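You operate a simulated robot arm through the tools that you are given. There is no shell and no other tool. Be economical: measure what you need, move in short steps, check, and stop when the job is done.

You run a simulated robot arm. Do the job below in one go: nothing can be reset, and whatever is moved stays where it is left.

## Task
Put the blue coil from the top of the big counter on the top of the sideboard and the orange coil on the top of the low shelving. Put one of the weights from the top of the big counter on the long counter. Do these in any order.

The check looks at the end state, three seconds after you hand in, the way a careful person would. Anything else that was tipped, shoved, dropped, spilled or broken makes it a failure.

## Robot
A 6-joint arm with a two-finger parallel gripper on a trunk, on a base that drives. Base frame: it is fixed to the floor where the robot stands at the start and does not move with it; the origin is under the middle of the robot, x ahead of it, y to its left, z up; the surface under the hand at the start is at about z = 600. Readings come in mm, degrees, newtons and seconds.
Its first joint turns from -166.0 to 166.0 degrees. Places, roughly: long counter [-3500, 800, 800]; top of the low shelving [100, 900, 800]; top of the sideboard [1400, -2100, 600]. Payload 3.91 kg.
The tool frame sits at the grasp point between the pads (the TCP): z along the fingers, y along the line on which they close. The tips reach 30 mm beyond it. The gripper opens to 110 mm. The fingers are 20 mm wide and 10 mm thick; the gripper's body (48 by 112 mm) begins 55 mm behind the TCP.
Orientation is that of the tool frame in the base frame, as [roll, pitch, yaw] about the fixed x, y, z axes, in that order (R = Rz(yaw) Ry(pitch) Rx(roll)). With the fingers straight down and closing along the base's y, the tool's x points along the base's -x, its y along +y and its z along -z.

## Interface
- The arm moves only by the tool nudge_tool. Its argument "commands" is a list of rows, each an object (a shift or turn left out is 0, a gripper value left out holds the last) with "claw": the opening, from 0 (shut) to 1 (fully open); "travel": the shift along the tool's x, y, z in units of 400 mm (1.0 is 400 mm), a list of three; "dr": the turn, a rotation vector about the tool's x, y, z in units of 180 degrees (1.0 is 180 degrees), a list of three. In form: [{"claw": claw, "travel": [x, y, z], "dr": [wx, wy, wz]}, ...]. A call has 1 to 20 rows; each row is the pose to reach, as a shift and turn from the pose commanded when the call began, along the tool's axes at that moment. A call with a number of a shift or a turn outside -1 to 1 is refused whole. Rows are played at 5 a second. More than 50 mm and 8.6 degrees between two rows, or a gripper value outside its range, and nothing of the call is played. Where a pose cannot be reached the arm comes as near as it can. A force on the tool above 40 N (or 10 N above the force at the start of the call, whichever is more), or a blocked arm, ends the call early, and 0.2 s more pass. The fingers move at their own pace (about 108 mm/s each) and stop on an object; they squeeze with about 34 N. The grip force told is the motor's: it shows also when the fingers shut on nothing. Time passes only in rows, and 0.2 s behind the last, so rows that repeat a pose let the fingers close. The reply holds the time, the measured pose of the TCP, the force on the tool along the base axes, the opening and the grip force, in the units named above and with some noise, with the torque about the TCP (base axes, N m) and any sound that the robot's microphone picked up.
- Cameras (640 x 400 px; columns grow to the right, rows downward): "scene" is now at [693.8, 168.7, 1133.3]; the picture's right is [0.00, -0.75, -0.66], its down [-0.55, -0.55, 0.63] and it looks along [-0.84, 0.36, -0.41] (base axes); focal length 214 px, centre (320, 200). "wrist" rides on the gripper at [72, 17, -103] in the tool frame; the picture's right is [-0.23, 0.97, 0.00], its down [-0.76, -0.18, -0.62] and it looks along [-0.61, -0.14, 0.78] (tool axes); focal length 222 px, centre (320, 200).
- capture(camera): a new picture of that camera. The clock stands still meanwhile.
- drive_base(legs): drives the robot by 1 to 6 legs, each [ahead, left, turn to the left] in mm, mm and degrees, along the robot's own axes; the way and the turn of a leg run together, so that a leg with both is an arc; at most 1500 mm and 180 degrees a leg. The arm and the cameras ride along, it lands a little off, and it stops where it bumps. It gives what a move gives.
- aim_head(pan, tilt): turns the head with the scene camera to pan (to the left, within 80 degrees either way) and tilt (down, from -29 to 69), counted from straight ahead of the robot. It gives what a move gives.
- locate(camera, pixels): there is no depth. For up to 12 entries [column, row, z] of the newest picture of that camera ("zoom" is the newest enlarged one), the place [x, y] in the base frame at which the ray of that pixel passes the height z, good to about 2 mm, but the place of the scene camera against the robot may be out by one fixed shift of up to 25 mm in any direction. The clock stands still meanwhile.
- close_up(camera, box): a new picture of the part [left, top, right, bottom] of that camera's present view, enlarged. The clock stands still meanwhile.
- hand_in(): hands the job in; it is judged then, once.

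Keep the steps short. Do not move on a guess: measure, check each grasp and each placing, and mend mistakes. In all there are 110 turns and 78 pictures (those below and enlarged ones count). Leave the gripper open and the arm clear of the work at the hand-in unless told otherwise, and finish with a single line.

The tools are called after ">>>" by a JSON object that holds its "method" and its "body". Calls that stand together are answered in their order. nudge_tool: Moves the arm, as the interface text tells. Its arguments: {"type":"object","properties":{"commands":{"type":"array","items":{"type":"object","properties":{"claw":{"type":"number"},"travel":{"type":"array","items":{"type":"number"}},"dr":{"type":"array","items":{"type":"number"}}}}}},"required":["commands"]} The other tools are called the same way: drive_base (legs) drives the base; aim_head (pan, tilt) turns the head that bears the scene camera; capture (camera) takes a picture; locate (camera, pixels) gives the place at which the rays of pixels pass given heights; close_up (camera, box) takes an enlarged picture of a part of a camera's view; hand_in () hands the job in.

At the start:

```text
clock: 0.0
tcp_pos: [663.9, 122.1, 1037.1]
tcp_rot: [180.0, 0.1, -180.0]
wrist_force: [-0.5, -0.2, 0.8]
wrist_torque: [0.04, 0.0, 0.01]
width: 110.1
gripper_force: 0.0
robot x, y, heading: [-2.7, -3.6, 0.3]
head pan, tilt: [41.2, 56.8]
```

scene: 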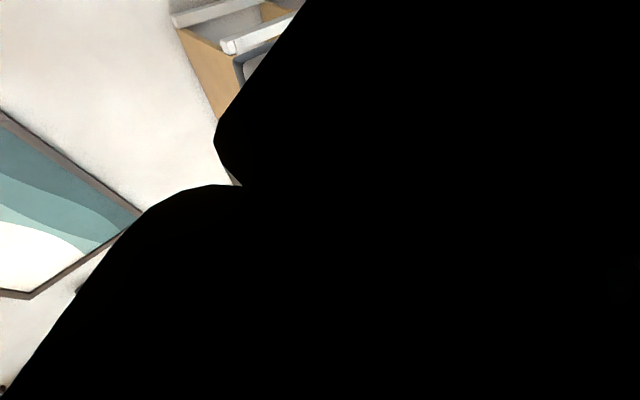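
wrist: 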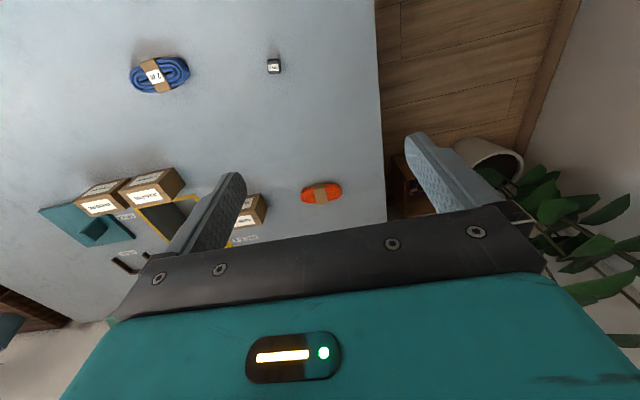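

I see a mostly blocked scene view; the wrist view shows the big counter with a blue coil, an orange coil and a small dark weight. I'll aim the head straight ahead and look.

>>> {"method": "aim_head", "body": {"pan": 0, "tilt": 35}}

>>> {"method": "capture", "body": {"camera": "scene"}}

>>> {"method": "close_up", "body": {"camera": "wrist", "box": [20, 20, 400, 280]}}

```text
clock: 1.1
tcp_pos: [664.5, 123.6, 1037.5]
tcp_rot: [179.9, -0.1, -180.0]
wrist_force: [-0.5, -0.3, 0.1]
wrist_torque: [-0.01, -0.01, 0.01]
width: 110.0
gripper_force: 0.0
robot x, y, heading: [0.2, -2.9, 0.0]
head pan, tilt: [0.0, 35.0]
```

```text
75 pictures are left
```

scene: 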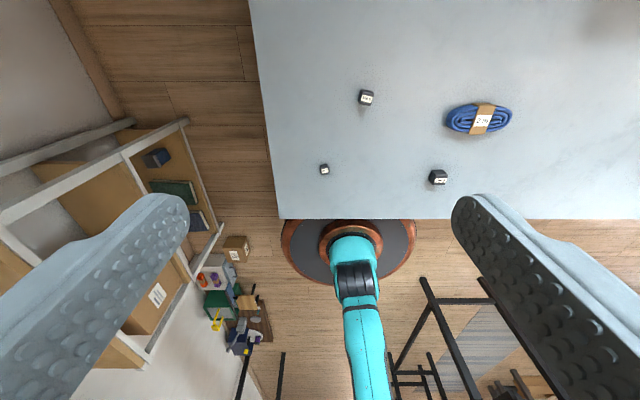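

```text
1.54 times, centred on (210, 150) of wrist
```

zoom: 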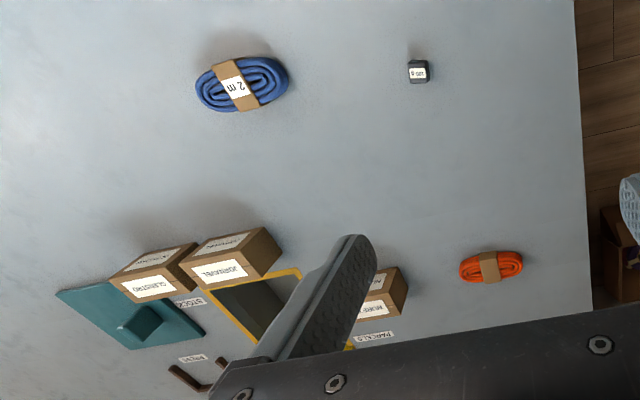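

The scene picture's layout is odd, so I'll use locate to find how both pictures map to the base frame.

>>> {"method": "locate", "body": {"camera": "scene", "pixels": [[320, 200, 600], [480, 118, 600], [366, 98, 600], [325, 169, 600], [438, 177, 600], [272, 150, 600], [290, 217, 600], [620, 218, 600], [250, 10, 600], [350, 250, 0]]}}

>>> {"method": "locate", "body": {"camera": "zoom", "pixels": [[242, 85, 600], [418, 72, 600], [490, 266, 600], [580, 60, 600], [590, 300, 600], [30, 60, 600], [375, 295, 600], [140, 325, 600], [320, 200, 600]]}}

>>> {"method": "capture", "body": {"camera": "wrist"}}

```text
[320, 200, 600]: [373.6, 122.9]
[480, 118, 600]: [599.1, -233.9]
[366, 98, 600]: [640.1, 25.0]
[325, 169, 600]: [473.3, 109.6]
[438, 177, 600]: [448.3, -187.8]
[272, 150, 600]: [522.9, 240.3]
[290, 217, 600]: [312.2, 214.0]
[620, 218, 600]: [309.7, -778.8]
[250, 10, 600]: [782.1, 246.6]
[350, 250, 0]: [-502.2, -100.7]
```

```text
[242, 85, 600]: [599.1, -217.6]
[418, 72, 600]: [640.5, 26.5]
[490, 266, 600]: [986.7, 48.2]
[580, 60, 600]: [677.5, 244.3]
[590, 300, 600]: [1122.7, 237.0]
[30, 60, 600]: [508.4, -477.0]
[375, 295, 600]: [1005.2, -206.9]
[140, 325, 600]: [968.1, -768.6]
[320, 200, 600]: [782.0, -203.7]
```

```text
73 pictures are left
```

wrist: 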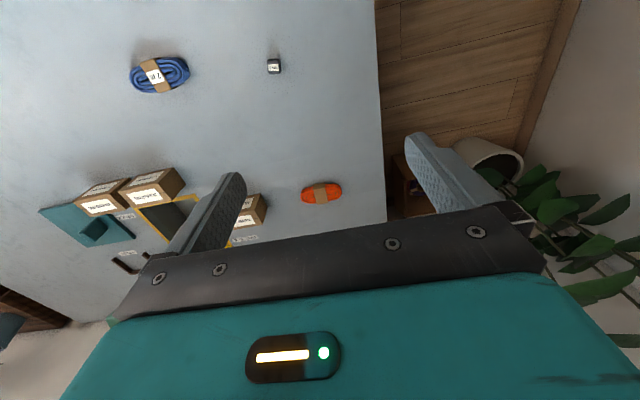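

Both cameras agree: blue coil near (600,-225), orange coil near (987,48), weights near (640,26), (473,110), (448,-188). Next I enlarge the objects and look left toward the low shelving.

>>> {"method": "locate", "body": {"camera": "scene", "pixels": [[320, 200, 600], [320, 200, 800], [600, 100, 600], [600, 100, 800]]}}

>>> {"method": "close_up", "body": {"camera": "scene", "box": [300, 80, 540, 230]}}

>>> {"method": "close_up", "body": {"camera": "wrist", "box": [220, 140, 380, 240]}}

>>> {"method": "aim_head", "body": {"pan": 60, "tilt": 20}}

>>> {"method": "capture", "body": {"camera": "scene"}}

>>> {"method": "locate", "body": {"camera": "scene", "pixels": [[320, 200, 600], [320, 200, 800], [600, 100, 600], [600, 100, 800]]}}

```text
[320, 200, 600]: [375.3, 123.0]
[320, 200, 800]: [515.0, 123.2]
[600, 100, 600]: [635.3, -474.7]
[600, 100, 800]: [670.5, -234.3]
```

```text
2.67 times, centred on (420, 155) of scene
```

zoom: 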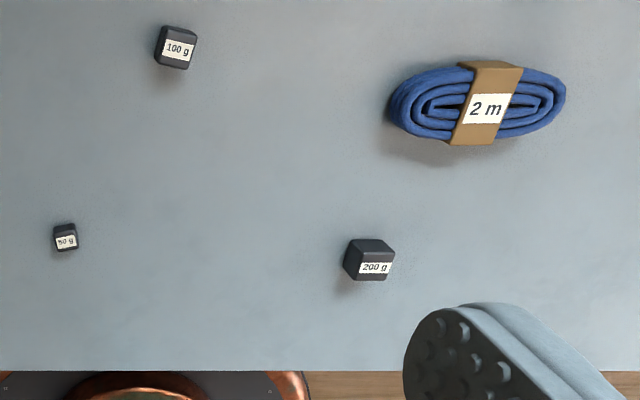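

```text
4.00 times, centred on (300, 190) of wrist
```

zoom: 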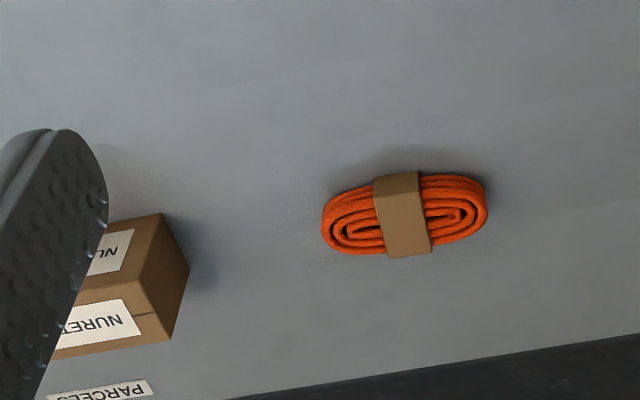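

```text
clock: 2.4
tcp_pos: [664.2, 122.9, 1037.1]
tcp_rot: [180.0, 0.1, -180.0]
wrist_force: [0.7, -0.4, -0.1]
wrist_torque: [-0.04, -0.01, -0.02]
width: 110.0
gripper_force: 0.0
robot x, y, heading: [-0.4, 0.1, 0.2]
head pan, tilt: [60.0, 20.0]
```

```text
70 pictures are left
```

scene: 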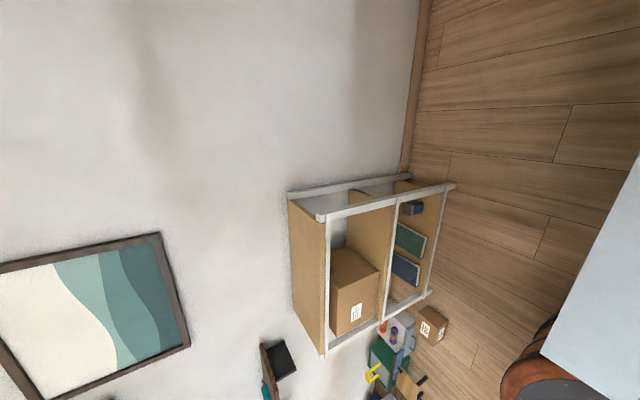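

```text
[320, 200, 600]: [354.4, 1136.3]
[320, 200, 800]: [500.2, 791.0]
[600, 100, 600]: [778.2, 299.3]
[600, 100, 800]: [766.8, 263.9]
```

The scene camera seems to ride near the hand. In this view I see a shelving unit at (290-455, 180-355). I'll locate its corners at several heights.

>>> {"method": "locate", "body": {"camera": "scene", "pixels": [[288, 195, 800], [410, 177, 800], [322, 218, 800], [455, 186, 800], [430, 292, 800], [325, 355, 800], [288, 195, 0], [410, 177, 0], [322, 218, 0], [455, 186, 0], [430, 292, 0], [325, 355, 0]]}}

>>> {"method": "close_up", "body": {"camera": "scene", "box": [240, 160, 480, 400]}}

```text
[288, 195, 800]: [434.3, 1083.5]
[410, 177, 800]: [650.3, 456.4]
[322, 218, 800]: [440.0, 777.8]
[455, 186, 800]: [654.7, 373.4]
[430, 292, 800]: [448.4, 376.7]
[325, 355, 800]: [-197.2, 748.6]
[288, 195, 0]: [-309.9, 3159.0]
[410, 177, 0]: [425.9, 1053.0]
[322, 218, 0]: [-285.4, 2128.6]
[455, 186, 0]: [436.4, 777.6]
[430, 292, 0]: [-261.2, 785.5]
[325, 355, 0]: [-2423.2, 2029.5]
```

```text
1.67 times, centred on (360, 280) of scene
```

zoom: 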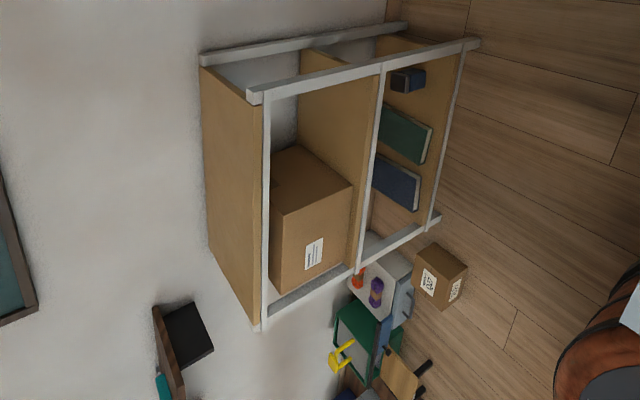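

The low shelving's top spans about x -260..436, y 778..1083 and looks empty. I'll fetch the orange coil first: turn the tool 90° so it closes along base x, and move to above (900, 48, 890), checking the reach.

>>> {"method": "nudge_tool", "body": {"commands": [{"claw": 1, "travel": [-0.05, -0.0156, 0.03], "dr": [0, 0, 0.0417]}, {"travel": [-0.1, -0.031, 0.06], "dr": [0, 0, 0.0833]}, {"travel": [-0.15, -0.047, 0.09], "dr": [0, 0, 0.125]}, {"travel": [-0.2, -0.0625, 0.12], "dr": [0, 0, 0.1667]}, {"travel": [-0.25, -0.078, 0.15], "dr": [0, 0, 0.2083]}, {"travel": [-0.3, -0.094, 0.18], "dr": [0, 0, 0.25]}, {"travel": [-0.35, -0.11, 0.21], "dr": [0, 0, 0.2917]}, {"travel": [-0.4, -0.125, 0.24], "dr": [0, 0, 0.3333]}, {"travel": [-0.45, -0.14, 0.27], "dr": [0, 0, 0.375]}, {"travel": [-0.5, -0.156, 0.3], "dr": [0, 0, 0.4167]}, {"travel": [-0.55, -0.17, 0.33], "dr": [0, 0, 0.4583]}, {"travel": [-0.59, -0.1875, 0.37], "dr": [0, 0, 0.5]}, {"travel": [-0.59, -0.1875, 0.37], "dr": [0, 0, 0.5]}]}}

>>> {"method": "capture", "body": {"camera": "wrist"}}

>>> {"method": "capture", "body": {"camera": "scene"}}

>>> {"method": "locate", "body": {"camera": "scene", "pixels": [[320, 200, 600], [320, 200, 800], [600, 100, 600], [600, 100, 800]]}}

```text
clock: 5.2
tcp_pos: [899.3, 48.4, 888.3]
tcp_rot: [180.0, 0.0, 89.9]
wrist_force: [0.2, -0.3, -0.7]
wrist_torque: [0.0, 0.01, -0.03]
width: 110.0
gripper_force: 0.1
robot x, y, heading: [1.6, 0.0, 0.0]
head pan, tilt: [60.0, 20.0]
```

```text
68 pictures are left
```

wrist: 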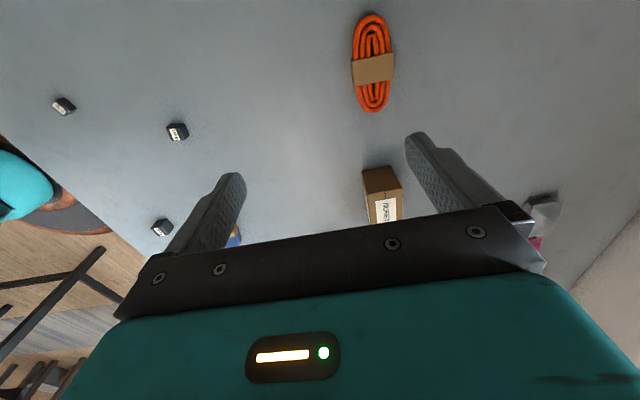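

```text
67 pictures are left
```

scene: 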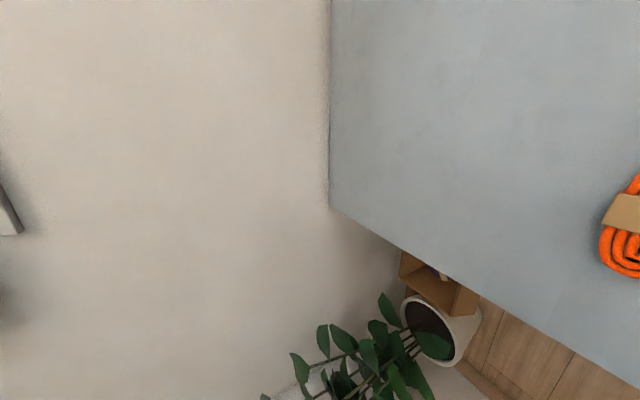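

```text
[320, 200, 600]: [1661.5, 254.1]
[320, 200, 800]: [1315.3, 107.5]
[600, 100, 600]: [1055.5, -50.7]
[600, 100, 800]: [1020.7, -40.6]
```

Both cameras ride on the hand. The orange coil is at (373,62) in the wrist view; I locate its outline and band.

>>> {"method": "locate", "body": {"camera": "wrist", "pixels": [[372, 14, 615], [373, 111, 615], [352, 68, 615], [394, 66, 615], [373, 68, 615], [373, 68, 600], [373, 68, 640], [385, 180, 640], [365, 172, 640], [402, 188, 640], [385, 222, 600]]}}

>>> {"method": "close_up", "body": {"camera": "wrist", "box": [320, 0, 430, 130]}}

```text
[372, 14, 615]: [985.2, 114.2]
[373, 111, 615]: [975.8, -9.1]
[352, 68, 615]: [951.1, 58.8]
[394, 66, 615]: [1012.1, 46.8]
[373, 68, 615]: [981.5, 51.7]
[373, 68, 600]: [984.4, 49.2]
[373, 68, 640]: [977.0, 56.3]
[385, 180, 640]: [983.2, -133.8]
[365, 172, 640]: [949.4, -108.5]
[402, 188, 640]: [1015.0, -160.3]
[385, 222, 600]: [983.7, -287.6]
```

```text
3.08 times, centred on (375, 65) of wrist
```

zoom: 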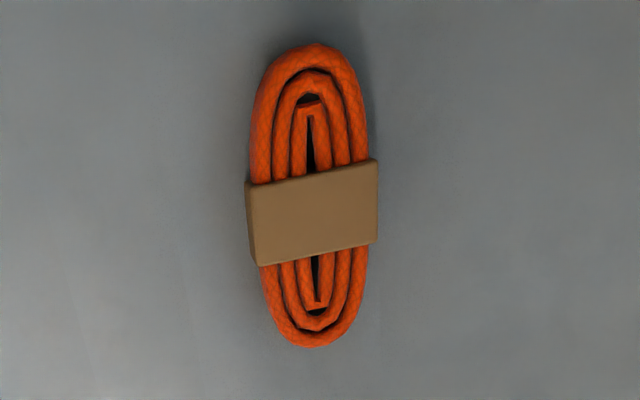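

Coil centre is about (981,52), 120 mm long along y and 60 mm wide along x. I move above it to z≈720 and check that this reach is possible.

>>> {"method": "nudge_tool", "body": {"commands": [{"travel": [0.002, 0.041, 0.085]}, {"travel": [0.004, 0.082, 0.17]}, {"travel": [0.006, 0.123, 0.255]}, {"travel": [0.008, 0.164, 0.34]}, {"travel": [0.01, 0.205, 0.42]}, {"travel": [0.01, 0.205, 0.42]}]}}

>>> {"method": "capture", "body": {"camera": "wrist"}}

```text
clock: 6.6
tcp_pos: [983.3, 49.9, 723.2]
tcp_rot: [180.0, 0.0, 90.0]
wrist_force: [0.2, 0.3, 0.3]
wrist_torque: [0.03, -0.03, -0.03]
width: 110.2
gripper_force: 0.1
robot x, y, heading: [-1.5, -2.7, 0.1]
head pan, tilt: [60.0, 20.0]
```

```text
65 pictures are left
```

wrist: 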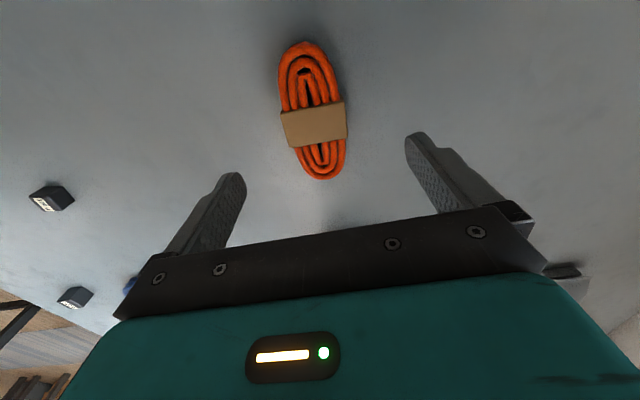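

Reach is fine. I locate the coil again from here to pin down centre and height.

>>> {"method": "locate", "body": {"camera": "wrist", "pixels": [[300, 42, 610], [322, 179, 610], [281, 125, 610], [347, 122, 610], [314, 125, 600], [314, 125, 615], [314, 125, 630], [237, 175, 693], [412, 135, 693]]}}

```text
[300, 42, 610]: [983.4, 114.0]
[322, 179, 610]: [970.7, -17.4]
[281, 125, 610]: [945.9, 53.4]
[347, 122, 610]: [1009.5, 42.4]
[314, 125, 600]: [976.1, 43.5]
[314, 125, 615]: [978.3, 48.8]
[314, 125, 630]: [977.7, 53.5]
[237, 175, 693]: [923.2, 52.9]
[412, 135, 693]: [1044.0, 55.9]
```

Centre is about (977,50), top z≈625, turned about -5°. I go down to TCP z≈637 with that small turn.

>>> {"method": "nudge_tool", "body": {"commands": [{"travel": [0, -0.006, 0.07], "dr": [0, 0, 0.015]}, {"travel": [0, -0.0125, 0.14], "dr": [0, 0, 0.031]}, {"travel": [0, -0.0125, 0.18], "dr": [0, 0, 0.031]}, {"travel": [0, -0.0125, 0.216], "dr": [0, 0, 0.031]}, {"travel": [0, -0.0125, 0.216], "dr": [0, 0, 0.031]}]}}

>>> {"method": "capture", "body": {"camera": "wrist"}}

```text
clock: 7.8
tcp_pos: [978.0, 52.0, 636.9]
tcp_rot: [-180.0, 0.0, 84.4]
wrist_force: [0.0, -0.4, -0.2]
wrist_torque: [-0.01, -0.01, -0.01]
width: 110.1
gripper_force: 0.0
robot x, y, heading: [-1.8, -2.2, -0.2]
head pan, tilt: [60.0, 20.0]
```

```text
64 pictures are left
```

wrist: 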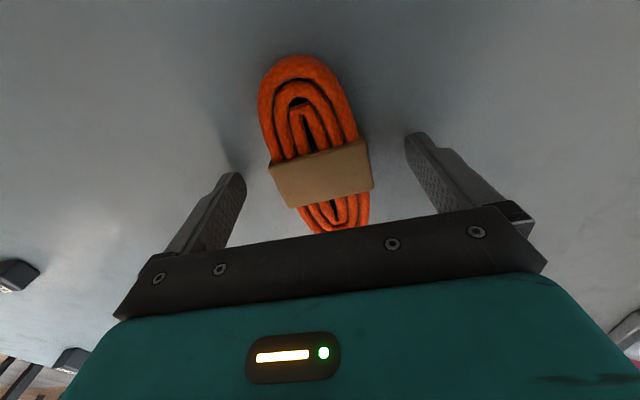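

The coil sits between the fingers. I lower 4 mm more, close, and lift 80 mm.

>>> {"method": "nudge_tool", "body": {"commands": [{"travel": [0, 0, 0.01]}, {"claw": 0, "travel": [0, 0, 0.01]}, {"claw": 0, "travel": [0, 0, 0.01]}, {"claw": 0, "travel": [0, 0, 0.01]}, {"claw": 0, "travel": [0, 0, 0.01]}]}}

>>> {"method": "nudge_tool", "body": {"commands": [{"travel": [0, 0, -0.03]}, {"travel": [0, 0, -0.1]}, {"travel": [0, 0, -0.2]}, {"travel": [0, 0, -0.2]}]}}

>>> {"method": "capture", "body": {"camera": "wrist"}}

```text
clock: 9.0
tcp_pos: [978.4, 51.1, 632.0]
tcp_rot: [180.0, 0.1, 84.3]
wrist_force: [2.4, -0.4, 2.5]
wrist_torque: [-0.17, -0.13, 0.09]
width: 58.4
gripper_force: 33.9
robot x, y, heading: [-1.4, -1.2, 0.3]
head pan, tilt: [60.0, 20.0]
```

```text
clock: 10.0
tcp_pos: [976.2, 52.4, 715.2]
tcp_rot: [179.9, 0.0, 84.4]
wrist_force: [-0.3, -0.4, -1.9]
wrist_torque: [-0.02, 0.01, 0.0]
width: 58.4
gripper_force: 33.6
robot x, y, heading: [1.7, -3.1, 0.2]
head pan, tilt: [60.0, 20.0]
```

```text
63 pictures are left
```

wrist: 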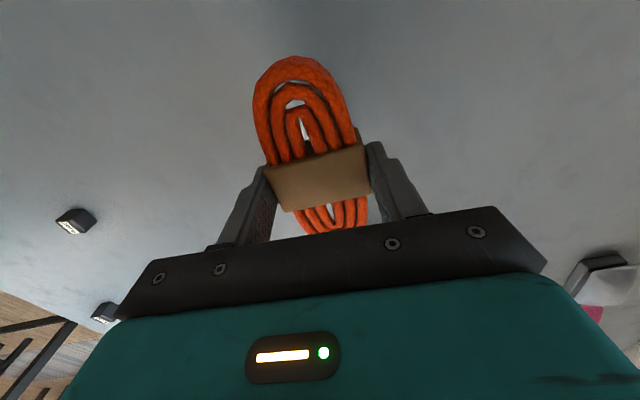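

The coil is held (width 58, 34 N). Next I lift to z≈950 and draw in to radius 700 before swinging left.

>>> {"method": "nudge_tool", "body": {"commands": [{"travel": [-0.013, -0.085, -0.0734]}, {"travel": [-0.026, -0.171, -0.147]}, {"travel": [-0.039, -0.256, -0.22]}, {"travel": [-0.0525, -0.3415, -0.294]}, {"travel": [-0.0656, -0.427, -0.367]}, {"travel": [-0.0788, -0.512, -0.44]}, {"travel": [-0.092, -0.598, -0.514]}, {"travel": [-0.105, -0.683, -0.5875]}, {"travel": [-0.105, -0.683, -0.5875]}]}}

```text
clock: 12.0
tcp_pos: [706.6, 37.0, 948.2]
tcp_rot: [179.9, 0.1, 84.3]
wrist_force: [-0.8, -0.1, -1.5]
wrist_torque: [0.02, 0.01, 0.01]
width: 58.1
gripper_force: 33.9
robot x, y, heading: [0.3, 3.2, -0.2]
head pan, tilt: [60.0, 20.0]
```

Now the first part of the left swing at radius 700, turning the tool along with it.

>>> {"method": "nudge_tool", "body": {"commands": [{"travel": [0.1187, -0.0224, 0], "dr": [0, 0, -0.0266]}, {"travel": [0.2355, -0.0531, 0], "dr": [0, 0, -0.0532]}, {"travel": [0.35, -0.0914, 0], "dr": [0, 0, -0.0797]}, {"travel": [0.4616, -0.1379, 0], "dr": [0, 0, -0.1063]}, {"travel": [0.5697, -0.1917, 0], "dr": [0, 0, -0.1329]}, {"travel": [0.6738, -0.253, 0], "dr": [0, 0, -0.1595]}, {"travel": [0.7735, -0.3212, 0], "dr": [0, 0, -0.1861]}, {"travel": [0.8683, -0.3962, 0], "dr": [0, 0, -0.2126]}, {"travel": [0.9576, -0.4773, 0], "dr": [0, 0, -0.2392]}, {"travel": [0.9576, -0.4773, 0], "dr": [0, 0, -0.2392]}]}}

>>> {"method": "aim_head", "body": {"pan": 0, "tilt": 35}}

>>> {"method": "capture", "body": {"camera": "scene"}}

>>> {"method": "capture", "body": {"camera": "wrist"}}

```text
clock: 14.2
tcp_pos: [546.2, 435.5, 947.3]
tcp_rot: [-179.9, 0.0, 127.5]
wrist_force: [0.0, 0.5, -2.0]
wrist_torque: [-0.02, -0.01, -0.04]
width: 58.0
gripper_force: 34.4
robot x, y, heading: [0.7, 1.7, 0.0]
head pan, tilt: [60.0, 20.0]
```

```text
clock: 15.5
tcp_pos: [545.8, 436.1, 946.9]
tcp_rot: [179.9, 0.0, 127.5]
wrist_force: [0.2, -1.1, -1.8]
wrist_torque: [0.01, 0.03, -0.02]
width: 58.1
gripper_force: 34.7
robot x, y, heading: [0.6, -1.5, 0.2]
head pan, tilt: [0.0, 35.0]
```

```text
62 pictures are left
```

scene: 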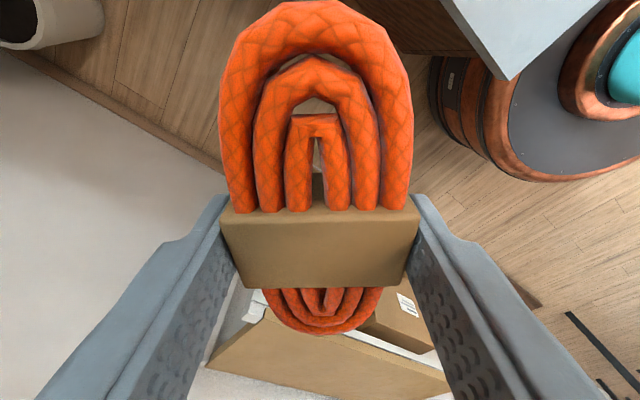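

```text
61 pictures are left
```

wrist: 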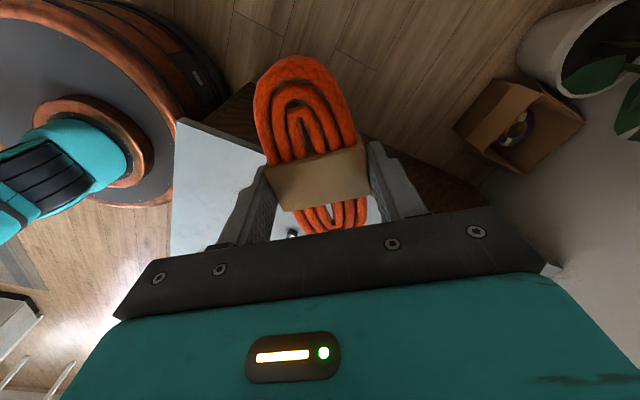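

Coil is steady. I continue the swing toward the shelving.

>>> {"method": "nudge_tool", "body": {"commands": [{"travel": [0.1203, -0.0065, 0], "dr": [0, 0, -0.0324]}, {"travel": [0.2398, -0.0212, 0], "dr": [0, 0, -0.0648]}, {"travel": [0.3581, -0.0441, 0], "dr": [0, 0, -0.0972]}, {"travel": [0.4745, -0.0752, 0], "dr": [0, 0, -0.1296]}, {"travel": [0.5884, -0.1142, 0], "dr": [0, 0, -0.162]}, {"travel": [0.6996, -0.1608, 0], "dr": [0, 0, -0.1944]}, {"travel": [0.807, -0.2152, 0], "dr": [0, 0, -0.2268]}, {"travel": [0.9105, -0.2767, 0], "dr": [0, 0, -0.2592]}, {"travel": [0.9912, -0.3317, 0], "dr": [0, 0, -0.2917]}, {"travel": [0.9912, -0.3317, 0], "dr": [0, 0, -0.2917]}]}}

>>> {"method": "capture", "body": {"camera": "wrist"}}

>>> {"method": "capture", "body": {"camera": "scene"}}

```text
clock: 17.7
tcp_pos: [204.0, 671.3, 944.5]
tcp_rot: [180.0, 0.0, -180.0]
wrist_force: [-0.6, -0.2, -0.5]
wrist_torque: [0.0, 0.01, 0.02]
width: 57.9
gripper_force: 33.8
robot x, y, heading: [4.9, 1.2, -0.0]
head pan, tilt: [0.0, 35.0]
```

```text
60 pictures are left
```

wrist: 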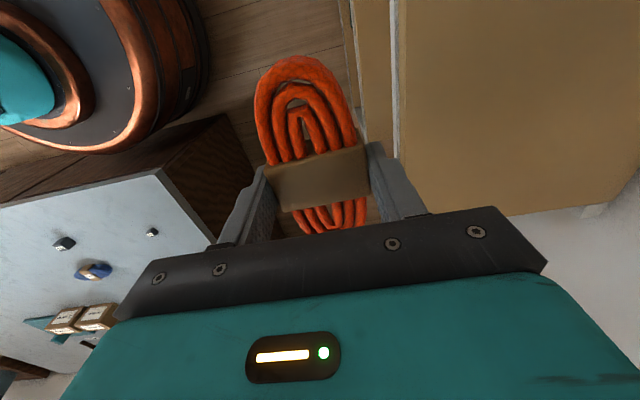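

```text
59 pictures are left
```

scene: 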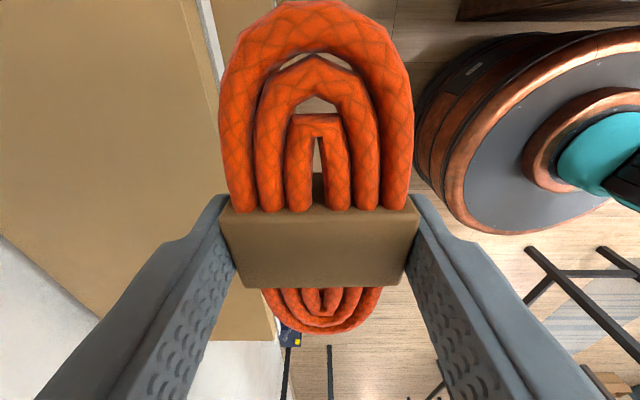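

The shelf top is visible and empty. I locate its edges at z=800.

>>> {"method": "locate", "body": {"camera": "wrist", "pixels": [[391, 20, 800], [403, 20, 800], [404, 150, 800], [520, 215, 800], [610, 205, 800], [632, 40, 800]]}}

>>> {"method": "locate", "body": {"camera": "scene", "pixels": [[188, 20, 800], [212, 80, 800], [100, 318, 800], [20, 250, 800], [265, 320, 800]]}}

```text
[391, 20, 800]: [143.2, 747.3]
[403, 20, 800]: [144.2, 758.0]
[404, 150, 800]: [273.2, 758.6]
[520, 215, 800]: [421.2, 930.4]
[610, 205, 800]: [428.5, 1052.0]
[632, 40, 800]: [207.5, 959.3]
```

```text
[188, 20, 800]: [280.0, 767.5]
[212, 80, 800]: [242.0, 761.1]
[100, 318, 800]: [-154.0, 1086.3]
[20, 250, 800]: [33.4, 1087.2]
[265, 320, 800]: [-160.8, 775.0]
```

Target (140, 900). I move over it at the present height, then down to z≈850.

>>> {"method": "nudge_tool", "body": {"commands": [{"travel": [0.032, 0.1145, 0]}, {"travel": [0.064, 0.229, 0]}, {"travel": [0.096, 0.3435, 0]}, {"travel": [0.128, 0.458, 0]}, {"travel": [0.16, 0.5725, 0]}, {"travel": [0.16, 0.5725, 0.08]}, {"travel": [0.16, 0.5725, 0.16]}, {"travel": [0.16, 0.5725, 0.235]}, {"travel": [0.16, 0.5725, 0.235]}]}}

>>> {"method": "capture", "body": {"camera": "wrist"}}

```text
clock: 19.7
tcp_pos: [136.2, 900.7, 852.2]
tcp_rot: [180.0, 0.1, 180.0]
wrist_force: [-0.8, 0.8, -1.5]
wrist_torque: [-0.02, 0.0, 0.03]
width: 57.6
gripper_force: 34.0
robot x, y, heading: [1.1, 3.1, -0.0]
head pan, tilt: [0.0, 35.0]
```

```text
58 pictures are left
```

wrist: 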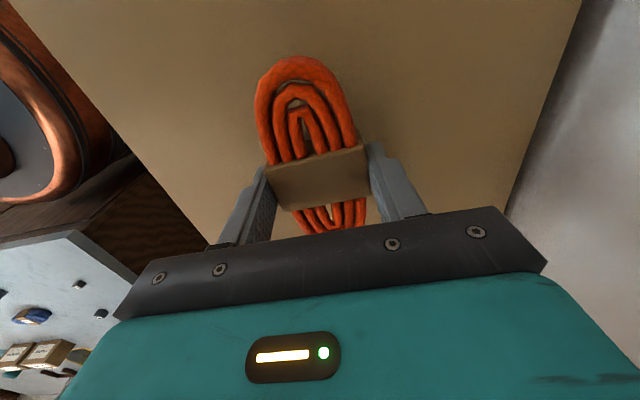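

Well over the shelf. I lower in 4 mm steps, watching the force.

>>> {"method": "nudge_tool", "body": {"commands": [{"travel": [0, 0, 0.01]}, {"travel": [0, 0, 0.02]}, {"travel": [0, 0, 0.03]}, {"travel": [0, 0, 0.04]}, {"travel": [0, 0, 0.045]}]}}

```text
clock: 20.9
tcp_pos: [138.1, 899.3, 834.0]
tcp_rot: [180.0, 0.0, -180.0]
wrist_force: [-0.4, -0.2, -2.0]
wrist_torque: [-0.02, 0.01, 0.04]
width: 57.5
gripper_force: 34.5
robot x, y, heading: [-0.1, 2.9, 0.0]
head pan, tilt: [0.0, 35.0]
```

>>> {"method": "nudge_tool", "body": {"commands": [{"travel": [0, 0, 0.003]}, {"travel": [0, 0, 0.006]}, {"travel": [0, 0, 0.009]}, {"travel": [0, 0, 0.009]}]}}

```text
clock: 21.9
tcp_pos: [139.3, 899.8, 832.7]
tcp_rot: [179.9, 0.0, 180.0]
wrist_force: [-1.6, 0.9, 3.7]
wrist_torque: [-0.11, 0.06, 0.0]
width: 57.6
gripper_force: 34.0
robot x, y, heading: [-3.0, -1.1, 0.2]
head pan, tilt: [0.0, 35.0]
```

Force went from -2 to +3.7 N: contact. I open, wait, then lift.

>>> {"method": "nudge_tool", "body": {"commands": [{"claw": 1}, {"claw": 1}, {"claw": 1}, {"claw": 1, "travel": [0, 0, -0.05]}, {"travel": [0, 0, -0.15]}, {"travel": [0, 0, -0.25]}, {"travel": [0, 0, -0.35]}, {"travel": [0, 0, -0.35]}]}}

>>> {"method": "capture", "body": {"camera": "wrist"}}

```text
clock: 23.7
tcp_pos: [139.8, 900.2, 971.2]
tcp_rot: [-180.0, 0.0, 179.9]
wrist_force: [-0.6, 0.5, 0.4]
wrist_torque: [0.02, 0.04, -0.01]
width: 110.1
gripper_force: 0.1
robot x, y, heading: [0.4, -1.9, -0.1]
head pan, tilt: [0.0, 35.0]
```

```text
57 pictures are left
```

wrist: 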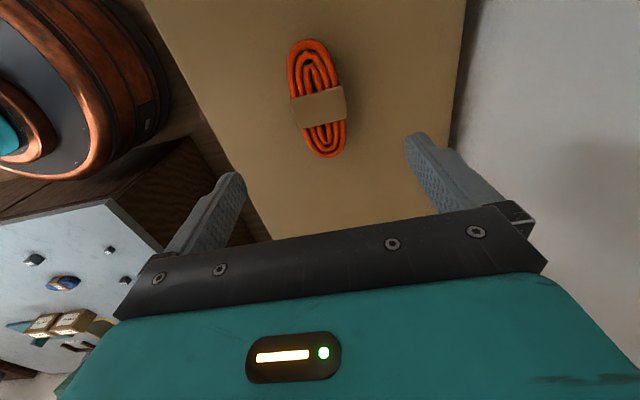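

The orange coil lies flat on the low shelving. I back out and swing right again, toward the blue coil.

>>> {"method": "nudge_tool", "body": {"commands": [{"travel": [-0.032, -0.1145, 0]}, {"travel": [-0.064, -0.229, 0]}, {"travel": [-0.096, -0.3435, 0]}, {"travel": [-0.128, -0.458, 0]}, {"travel": [-0.16, -0.5725, 0]}, {"travel": [-0.16, -0.5725, 0]}]}}

```text
clock: 25.1
tcp_pos: [200.5, 669.2, 972.5]
tcp_rot: [179.9, 0.0, -179.9]
wrist_force: [-0.7, -0.3, 0.2]
wrist_torque: [0.02, -0.01, 0.03]
width: 109.9
gripper_force: 0.2
robot x, y, heading: [1.2, -0.8, -0.1]
head pan, tilt: [0.0, 35.0]
```

>>> {"method": "nudge_tool", "body": {"commands": [{"travel": [-0.0892, -0.0852, 0], "dr": [0, 0, 0.025]}, {"travel": [-0.1784, -0.1704, 0], "dr": [0, 0, 0.05]}, {"travel": [-0.2676, -0.2556, 0], "dr": [0, 0, 0.075]}, {"travel": [-0.3568, -0.3408, 0], "dr": [0, 0, 0.1]}, {"travel": [-0.446, -0.426, 0], "dr": [0, 0, 0.125]}, {"travel": [-0.5352, -0.5112, 0], "dr": [0, 0, 0.15]}, {"travel": [-0.6244, -0.5964, 0], "dr": [0, 0, 0.175]}, {"travel": [-0.7136, -0.6816, 0], "dr": [0, 0, 0.2]}, {"travel": [-0.8028, -0.7668, 0], "dr": [0, 0, 0.225]}, {"travel": [-0.892, -0.852, 0], "dr": [0, 0, 0.25]}, {"travel": [-0.892, -0.852, 0], "dr": [0, 0, 0.25]}]}}

```text
clock: 27.5
tcp_pos: [557.9, 328.4, 970.6]
tcp_rot: [-179.9, 0.0, 134.9]
wrist_force: [-0.6, 0.4, 0.6]
wrist_torque: [-0.02, -0.02, -0.02]
width: 109.9
gripper_force: 0.2
robot x, y, heading: [-0.4, 2.8, 0.1]
head pan, tilt: [0.0, 35.0]
```

>>> {"method": "nudge_tool", "body": {"commands": [{"travel": [-0.082, -0.0717, 0.0227], "dr": [0, 0, 0.0227]}, {"travel": [-0.164, -0.1434, 0.0454], "dr": [0, 0, 0.0454]}, {"travel": [-0.246, -0.215, 0.068], "dr": [0, 0, 0.068]}, {"travel": [-0.328, -0.2867, 0.091], "dr": [0, 0, 0.091]}, {"travel": [-0.41, -0.3584, 0.1135], "dr": [0, 0, 0.1135]}, {"travel": [-0.492, -0.43, 0.136], "dr": [0, 0, 0.136]}, {"travel": [-0.574, -0.5018, 0.159], "dr": [0, 0, 0.159]}, {"travel": [-0.656, -0.5735, 0.1816], "dr": [0, 0, 0.1816]}, {"travel": [-0.738, -0.6452, 0.2043], "dr": [0, 0, 0.2043]}, {"travel": [-0.82, -0.717, 0.227], "dr": [0, 0, 0.227]}, {"travel": [-0.9015, -0.7885, 0.25], "dr": [0, 0, 0.25]}, {"travel": [-0.9015, -0.7885, 0.25], "dr": [0, 0, 0.25]}]}}

>>> {"method": "capture", "body": {"camera": "wrist"}}

```text
clock: 30.1
tcp_pos: [591.4, -147.4, 868.7]
tcp_rot: [180.0, 0.0, 90.1]
wrist_force: [0.2, 0.8, -0.3]
wrist_torque: [0.0, -0.02, 0.04]
width: 109.9
gripper_force: 0.2
robot x, y, heading: [-1.9, -2.9, -0.0]
head pan, tilt: [0.0, 35.0]
```

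```text
56 pictures are left
```

wrist: 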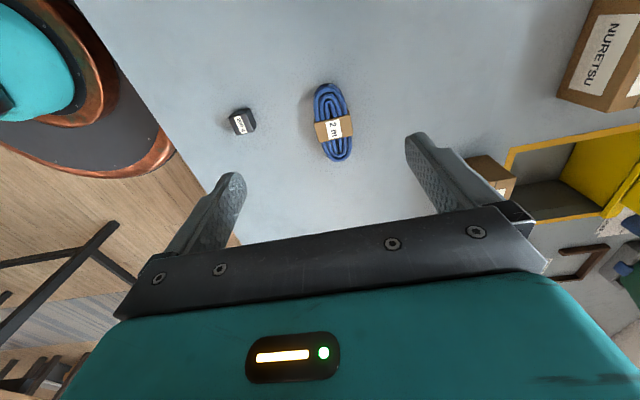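

>>> {"method": "locate", "body": {"camera": "wrist", "pixels": [[328, 84, 615], [338, 160, 615], [315, 129, 615], [353, 127, 615], [334, 128, 615], [334, 128, 630], [241, 121, 620], [231, 113, 620], [252, 133, 600]]}}

>>> {"method": "close_up", "body": {"camera": "wrist", "box": [220, 60, 400, 180]}}

```text
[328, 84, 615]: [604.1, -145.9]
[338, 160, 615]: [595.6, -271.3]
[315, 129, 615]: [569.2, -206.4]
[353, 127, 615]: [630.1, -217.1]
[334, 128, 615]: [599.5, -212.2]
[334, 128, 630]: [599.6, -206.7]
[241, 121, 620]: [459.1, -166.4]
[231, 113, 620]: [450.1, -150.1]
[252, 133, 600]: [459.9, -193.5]
```

```text
3.33 times, centred on (310, 120) of wrist
```

zoom: 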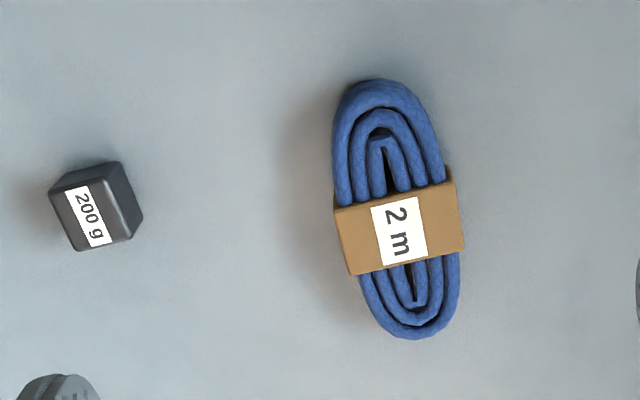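

Blue coil centre about (600,-209), same size and tilt as the orange. The 200 g weight is 75 mm clear of the finger path. I descend to z≈680 first and look.

>>> {"method": "nudge_tool", "body": {"commands": [{"travel": [-0.05, 0.0075, 0.1], "dr": [0, 0, 0.011]}, {"travel": [-0.1, 0.015, 0.2], "dr": [0, 0, 0.022]}, {"travel": [-0.1525, 0.0225, 0.3], "dr": [0, 0, 0.031]}, {"travel": [-0.1525, 0.0225, 0.4], "dr": [0, 0, 0.031]}, {"travel": [-0.1525, 0.0225, 0.47], "dr": [0, 0, 0.031]}, {"travel": [-0.1525, 0.0225, 0.47], "dr": [0, 0, 0.031]}]}}

>>> {"method": "capture", "body": {"camera": "wrist"}}

>>> {"method": "locate", "body": {"camera": "wrist", "pixels": [[320, 150, 625], [280, 150, 615], [360, 150, 615]]}}

```text
clock: 31.5
tcp_pos: [598.7, -210.5, 684.1]
tcp_rot: [-180.0, 0.0, 84.4]
wrist_force: [0.1, -0.4, -0.1]
wrist_torque: [0.01, 0.01, 0.02]
width: 109.9
gripper_force: 0.1
robot x, y, heading: [-3.7, 4.0, -0.1]
head pan, tilt: [0.0, 35.0]
```

```text
54 pictures are left
```

wrist: 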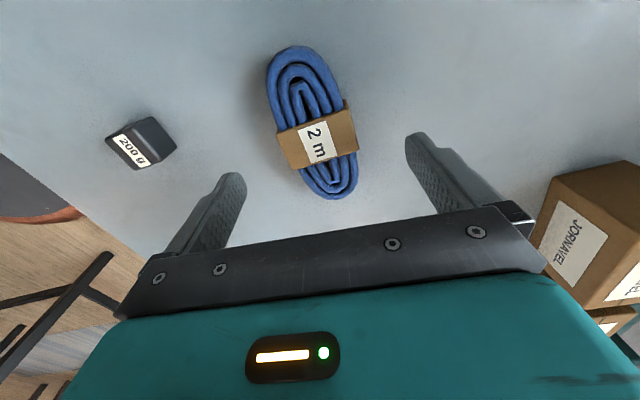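

```text
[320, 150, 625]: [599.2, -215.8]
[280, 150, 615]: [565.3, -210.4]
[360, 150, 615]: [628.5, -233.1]
```

Aligned. I lower 51 mm, close, then lift.

>>> {"method": "nudge_tool", "body": {"commands": [{"travel": [0, 0, 0.05]}, {"travel": [0, 0, 0.1]}, {"travel": [0, 0, 0.128]}, {"claw": 0, "travel": [0, 0, 0.128]}, {"claw": 0, "travel": [0, 0, 0.128]}, {"claw": 0, "travel": [0, 0, 0.128]}, {"claw": 0, "travel": [0, 0, 0.128]}]}}

>>> {"method": "nudge_tool", "body": {"commands": [{"travel": [0, 0, -0.04]}, {"travel": [0, 0, -0.12]}, {"travel": [0, 0, -0.24]}, {"travel": [0, 0, -0.36]}, {"travel": [0, 0, -0.48]}, {"travel": [0, 0, -0.6]}, {"travel": [0, 0, -0.72]}, {"travel": [0, 0, -0.8]}, {"travel": [0, 0, -0.8]}]}}

>>> {"method": "capture", "body": {"camera": "wrist"}}

```text
clock: 33.1
tcp_pos: [601.9, -210.1, 632.3]
tcp_rot: [-180.0, 0.0, 84.4]
wrist_force: [0.4, -0.1, 0.1]
wrist_torque: [0.01, -0.01, 0.0]
width: 59.5
gripper_force: 34.0
robot x, y, heading: [-1.3, 2.2, -0.2]
head pan, tilt: [0.0, 35.0]
```

```text
clock: 35.1
tcp_pos: [601.3, -211.8, 953.5]
tcp_rot: [-180.0, 0.0, 84.3]
wrist_force: [0.8, 0.3, -1.7]
wrist_torque: [-0.02, 0.0, 0.03]
width: 59.6
gripper_force: 34.2
robot x, y, heading: [-4.0, 0.5, -0.0]
head pan, tilt: [0.0, 35.0]
```

```text
53 pictures are left
```

wrist: 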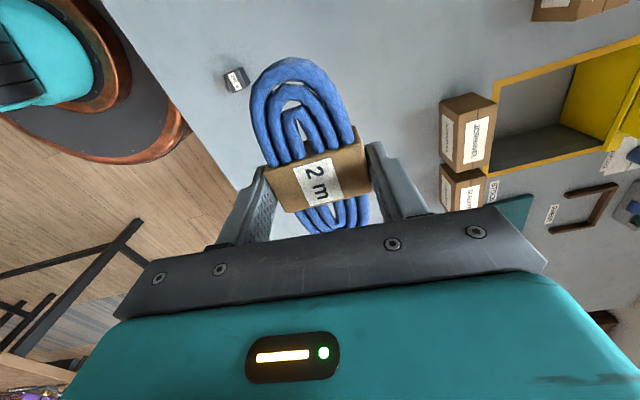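

The blue coil is held. Before driving I need to see the floor around; I aim the head both ways and take pictures.

>>> {"method": "aim_head", "body": {"pan": -60, "tilt": 20}}

>>> {"method": "capture", "body": {"camera": "scene"}}

>>> {"method": "locate", "body": {"camera": "scene", "pixels": [[320, 200, 0], [320, 300, 0], [200, 200, 0], [440, 200, 0], [320, 100, 0], [100, 300, 0], [540, 300, 0]]}}

```text
clock: 36.4
tcp_pos: [601.1, -209.6, 953.0]
tcp_rot: [179.9, 0.0, 84.4]
wrist_force: [-1.6, 0.0, -1.0]
wrist_torque: [0.0, 0.01, 0.01]
width: 59.2
gripper_force: 34.5
robot x, y, heading: [-0.5, -3.3, 0.1]
head pan, tilt: [-60.0, 20.0]
```

```text
52 pictures are left
```

scene: 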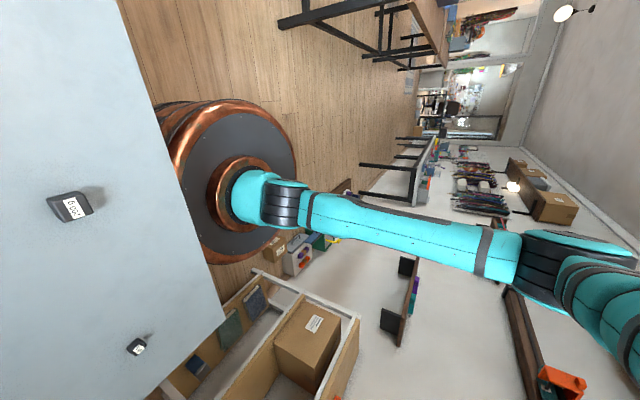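

```text
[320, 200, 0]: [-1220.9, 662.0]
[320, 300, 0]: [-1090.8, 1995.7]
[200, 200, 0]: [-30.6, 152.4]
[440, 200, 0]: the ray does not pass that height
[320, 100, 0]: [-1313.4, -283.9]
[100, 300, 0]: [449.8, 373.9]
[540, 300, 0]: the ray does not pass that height
```

This view looks toward -x, turned 90° (image up is -y). The floor behind the robot is clear; tables with black legs at the top (280-450, 0-70) and (360-430, 130-200). I locate their feet.

>>> {"method": "locate", "body": {"camera": "scene", "pixels": [[280, 24, 0], [364, 56, 0], [374, 12, 0], [398, 68, 0], [361, 194, 0], [363, 167, 0], [397, 139, 0], [345, 185, 0], [338, 240, 0], [420, 100, 0], [265, 258, 0], [350, 100, 0]]}}

>>> {"method": "close_up", "body": {"camera": "scene", "box": [260, 0, 580, 200]}}

>>> {"method": "aim_head", "body": {"pan": -80, "tilt": 20}}

>>> {"method": "capture", "body": {"camera": "scene"}}

```text
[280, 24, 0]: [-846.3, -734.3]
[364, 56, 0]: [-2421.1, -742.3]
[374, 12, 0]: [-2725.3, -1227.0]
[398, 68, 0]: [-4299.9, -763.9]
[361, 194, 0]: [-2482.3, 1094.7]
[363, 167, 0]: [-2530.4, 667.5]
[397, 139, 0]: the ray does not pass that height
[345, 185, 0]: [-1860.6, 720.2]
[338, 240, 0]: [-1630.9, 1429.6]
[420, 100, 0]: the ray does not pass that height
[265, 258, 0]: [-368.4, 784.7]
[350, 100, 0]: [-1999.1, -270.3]
```

```text
2.00 times, centred on (420, 100) of scene
```

zoom: 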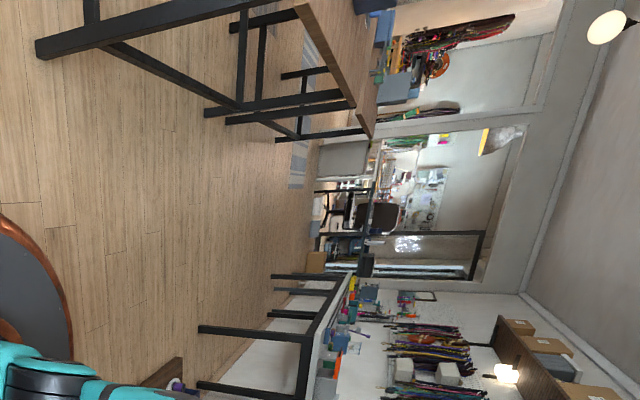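

```text
clock: 37.2
tcp_pos: [600.7, -210.1, 953.5]
tcp_rot: [179.9, 0.0, 84.4]
wrist_force: [-0.4, -0.1, -1.4]
wrist_torque: [0.0, 0.02, 0.0]
width: 59.3
gripper_force: 34.3
robot x, y, heading: [3.5, -1.7, -0.0]
head pan, tilt: [-80.0, 20.0]
```

```text
50 pictures are left
```

scene: 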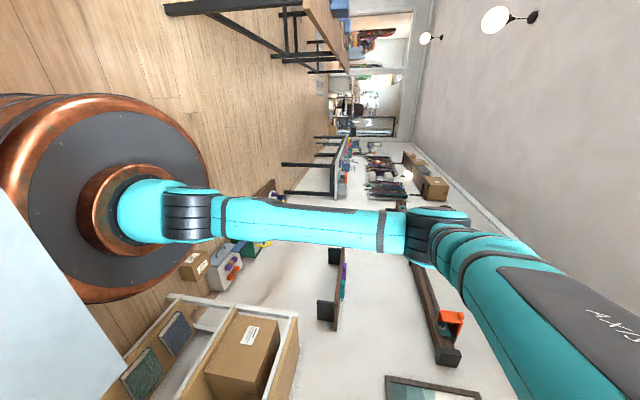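

The -x corridor is clear between y≈-730 and 670; the long counter starts near x≈-2480. I now turn the tool another 90° so that the scene camera looks ahead of the robot.

>>> {"method": "nudge_tool", "body": {"commands": [{"dr": [0, 0, 0.0455]}, {"dr": [0, 0, 0.091]}, {"dr": [0, 0, 0.1364]}, {"dr": [0, 0, 0.182]}, {"dr": [0, 0, 0.2273]}, {"dr": [0, 0, 0.2727]}, {"dr": [0, 0, 0.318]}, {"dr": [0, 0, 0.3636]}, {"dr": [0, 0, 0.409]}, {"dr": [0, 0, 0.4545]}, {"dr": [0, 0, 0.469]}, {"dr": [0, 0, 0.469]}]}}

>>> {"method": "aim_head", "body": {"pan": 60, "tilt": 15}}

>>> {"method": "capture", "body": {"camera": "scene"}}

```text
clock: 39.8
tcp_pos: [599.1, -209.7, 951.8]
tcp_rot: [-180.0, 0.1, -0.1]
wrist_force: [0.4, 0.0, -0.8]
wrist_torque: [-0.04, 0.0, -0.01]
width: 59.3
gripper_force: 34.3
robot x, y, heading: [1.4, -0.3, -0.1]
head pan, tilt: [-80.0, 20.0]
```

```text
clock: 42.0
tcp_pos: [600.5, -208.0, 951.3]
tcp_rot: [-180.0, 0.0, -0.1]
wrist_force: [0.2, -0.1, -2.0]
wrist_torque: [0.01, 0.02, -0.02]
width: 59.1
gripper_force: 33.6
robot x, y, heading: [-1.0, -2.9, -0.1]
head pan, tilt: [60.0, 15.0]
```

```text
49 pictures are left
```

scene: 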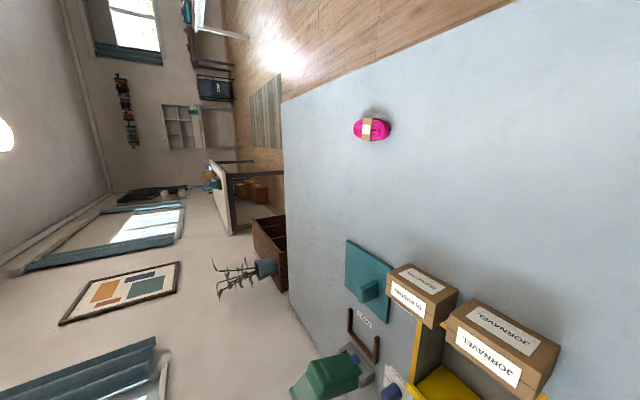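

Beyond the counter's far end I see a dark wooden piece with a plant (250-290, 215-290) and a white-topped table (210-285, 160-235). I locate these and enlarge.

>>> {"method": "locate", "body": {"camera": "scene", "pixels": [[283, 102, 600], [290, 290, 600], [253, 218, 600], [258, 240, 600], [284, 216, 600], [212, 163, 800], [230, 235, 800], [284, 148, 0], [235, 170, 0], [284, 90, 0], [510, 3, 600], [248, 38, 0]]}}

>>> {"method": "close_up", "body": {"camera": "scene", "box": [160, 60, 320, 320]}}

```text
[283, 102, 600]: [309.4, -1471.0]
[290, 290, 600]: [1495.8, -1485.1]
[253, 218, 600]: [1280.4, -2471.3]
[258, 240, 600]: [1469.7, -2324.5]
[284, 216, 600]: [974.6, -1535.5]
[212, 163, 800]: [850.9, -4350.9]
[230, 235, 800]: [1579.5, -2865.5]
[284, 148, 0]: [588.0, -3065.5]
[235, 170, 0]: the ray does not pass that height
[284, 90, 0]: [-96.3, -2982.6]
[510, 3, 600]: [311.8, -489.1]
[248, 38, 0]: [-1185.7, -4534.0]
```

```text
1.54 times, centred on (240, 190) of scene
```

zoom: 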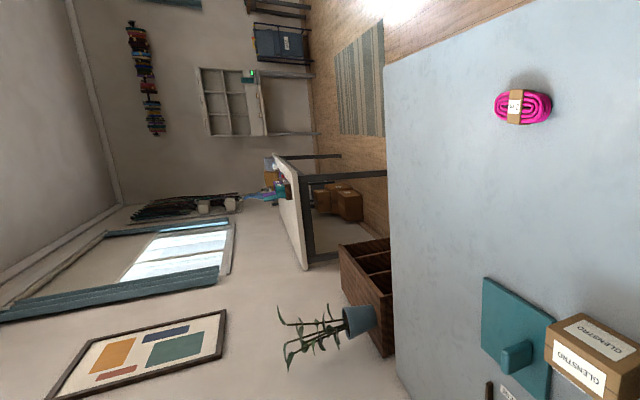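

The big counter spans x 310..1495, y 240..-1480. The sideboard lies beyond, with front near x≈1250 and a pot plant on it. I back off 280 mm, then drive right 1300 mm along the gap, then look again.

>>> {"method": "drive_base", "body": {"legs": [[-280, 0, 0], [0, -1300, 0]]}}

>>> {"method": "capture", "body": {"camera": "scene"}}

```text
clock: 50.3
tcp_pos: [305.7, -1551.1, 952.2]
tcp_rot: [179.9, 0.0, -0.7]
wrist_force: [0.2, -0.1, -1.6]
wrist_torque: [0.01, -0.02, 0.0]
width: 58.1
gripper_force: 34.2
robot x, y, heading: [-289.1, -1331.5, -0.4]
head pan, tilt: [60.0, 15.0]
```

```text
47 pictures are left
```

scene: 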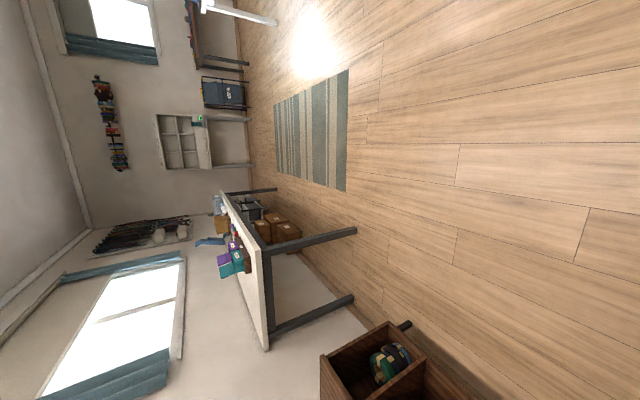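

>>> {"method": "locate", "body": {"camera": "scene", "pixels": [[353, 231, 0], [351, 297, 0], [408, 324, 0], [390, 322, 600], [320, 358, 600], [325, 398, 600], [345, 190, 0]]}}

>>> {"method": "drive_base", "body": {"legs": [[0, -700, 0]]}}

>>> {"method": "aim_head", "body": {"pan": 0, "tilt": 15}}

>>> {"method": "capture", "body": {"camera": "scene"}}

```text
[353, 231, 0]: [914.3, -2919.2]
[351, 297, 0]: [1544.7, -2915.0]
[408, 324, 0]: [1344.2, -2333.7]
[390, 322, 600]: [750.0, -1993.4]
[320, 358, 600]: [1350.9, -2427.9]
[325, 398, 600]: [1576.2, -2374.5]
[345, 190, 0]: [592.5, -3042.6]
```

```text
clock: 54.2
tcp_pos: [296.9, -2264.4, 952.3]
tcp_rot: [-179.9, 0.0, -0.8]
wrist_force: [0.0, 0.0, -1.4]
wrist_torque: [-0.01, -0.01, -0.03]
width: 57.8
gripper_force: 34.4
robot x, y, heading: [-300.0, -2047.7, -0.9]
head pan, tilt: [60.0, 15.0]
```

```text
clock: 55.5
tcp_pos: [295.9, -2264.0, 951.1]
tcp_rot: [-180.0, 0.0, -0.8]
wrist_force: [-0.4, 0.3, -1.2]
wrist_torque: [0.01, 0.01, 0.03]
width: 57.6
gripper_force: 34.1
robot x, y, heading: [-300.9, -2047.5, -1.0]
head pan, tilt: [0.0, 15.0]
```

```text
46 pictures are left
```

scene: 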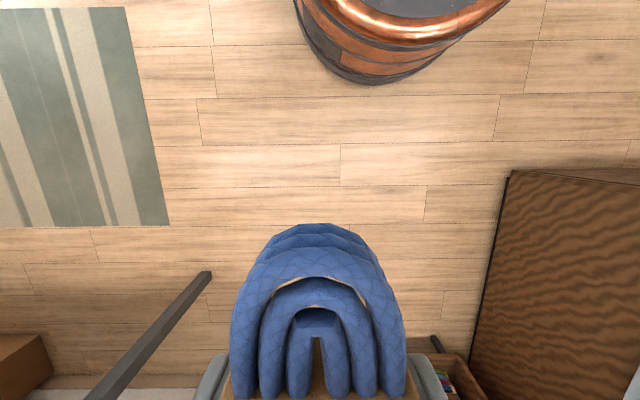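

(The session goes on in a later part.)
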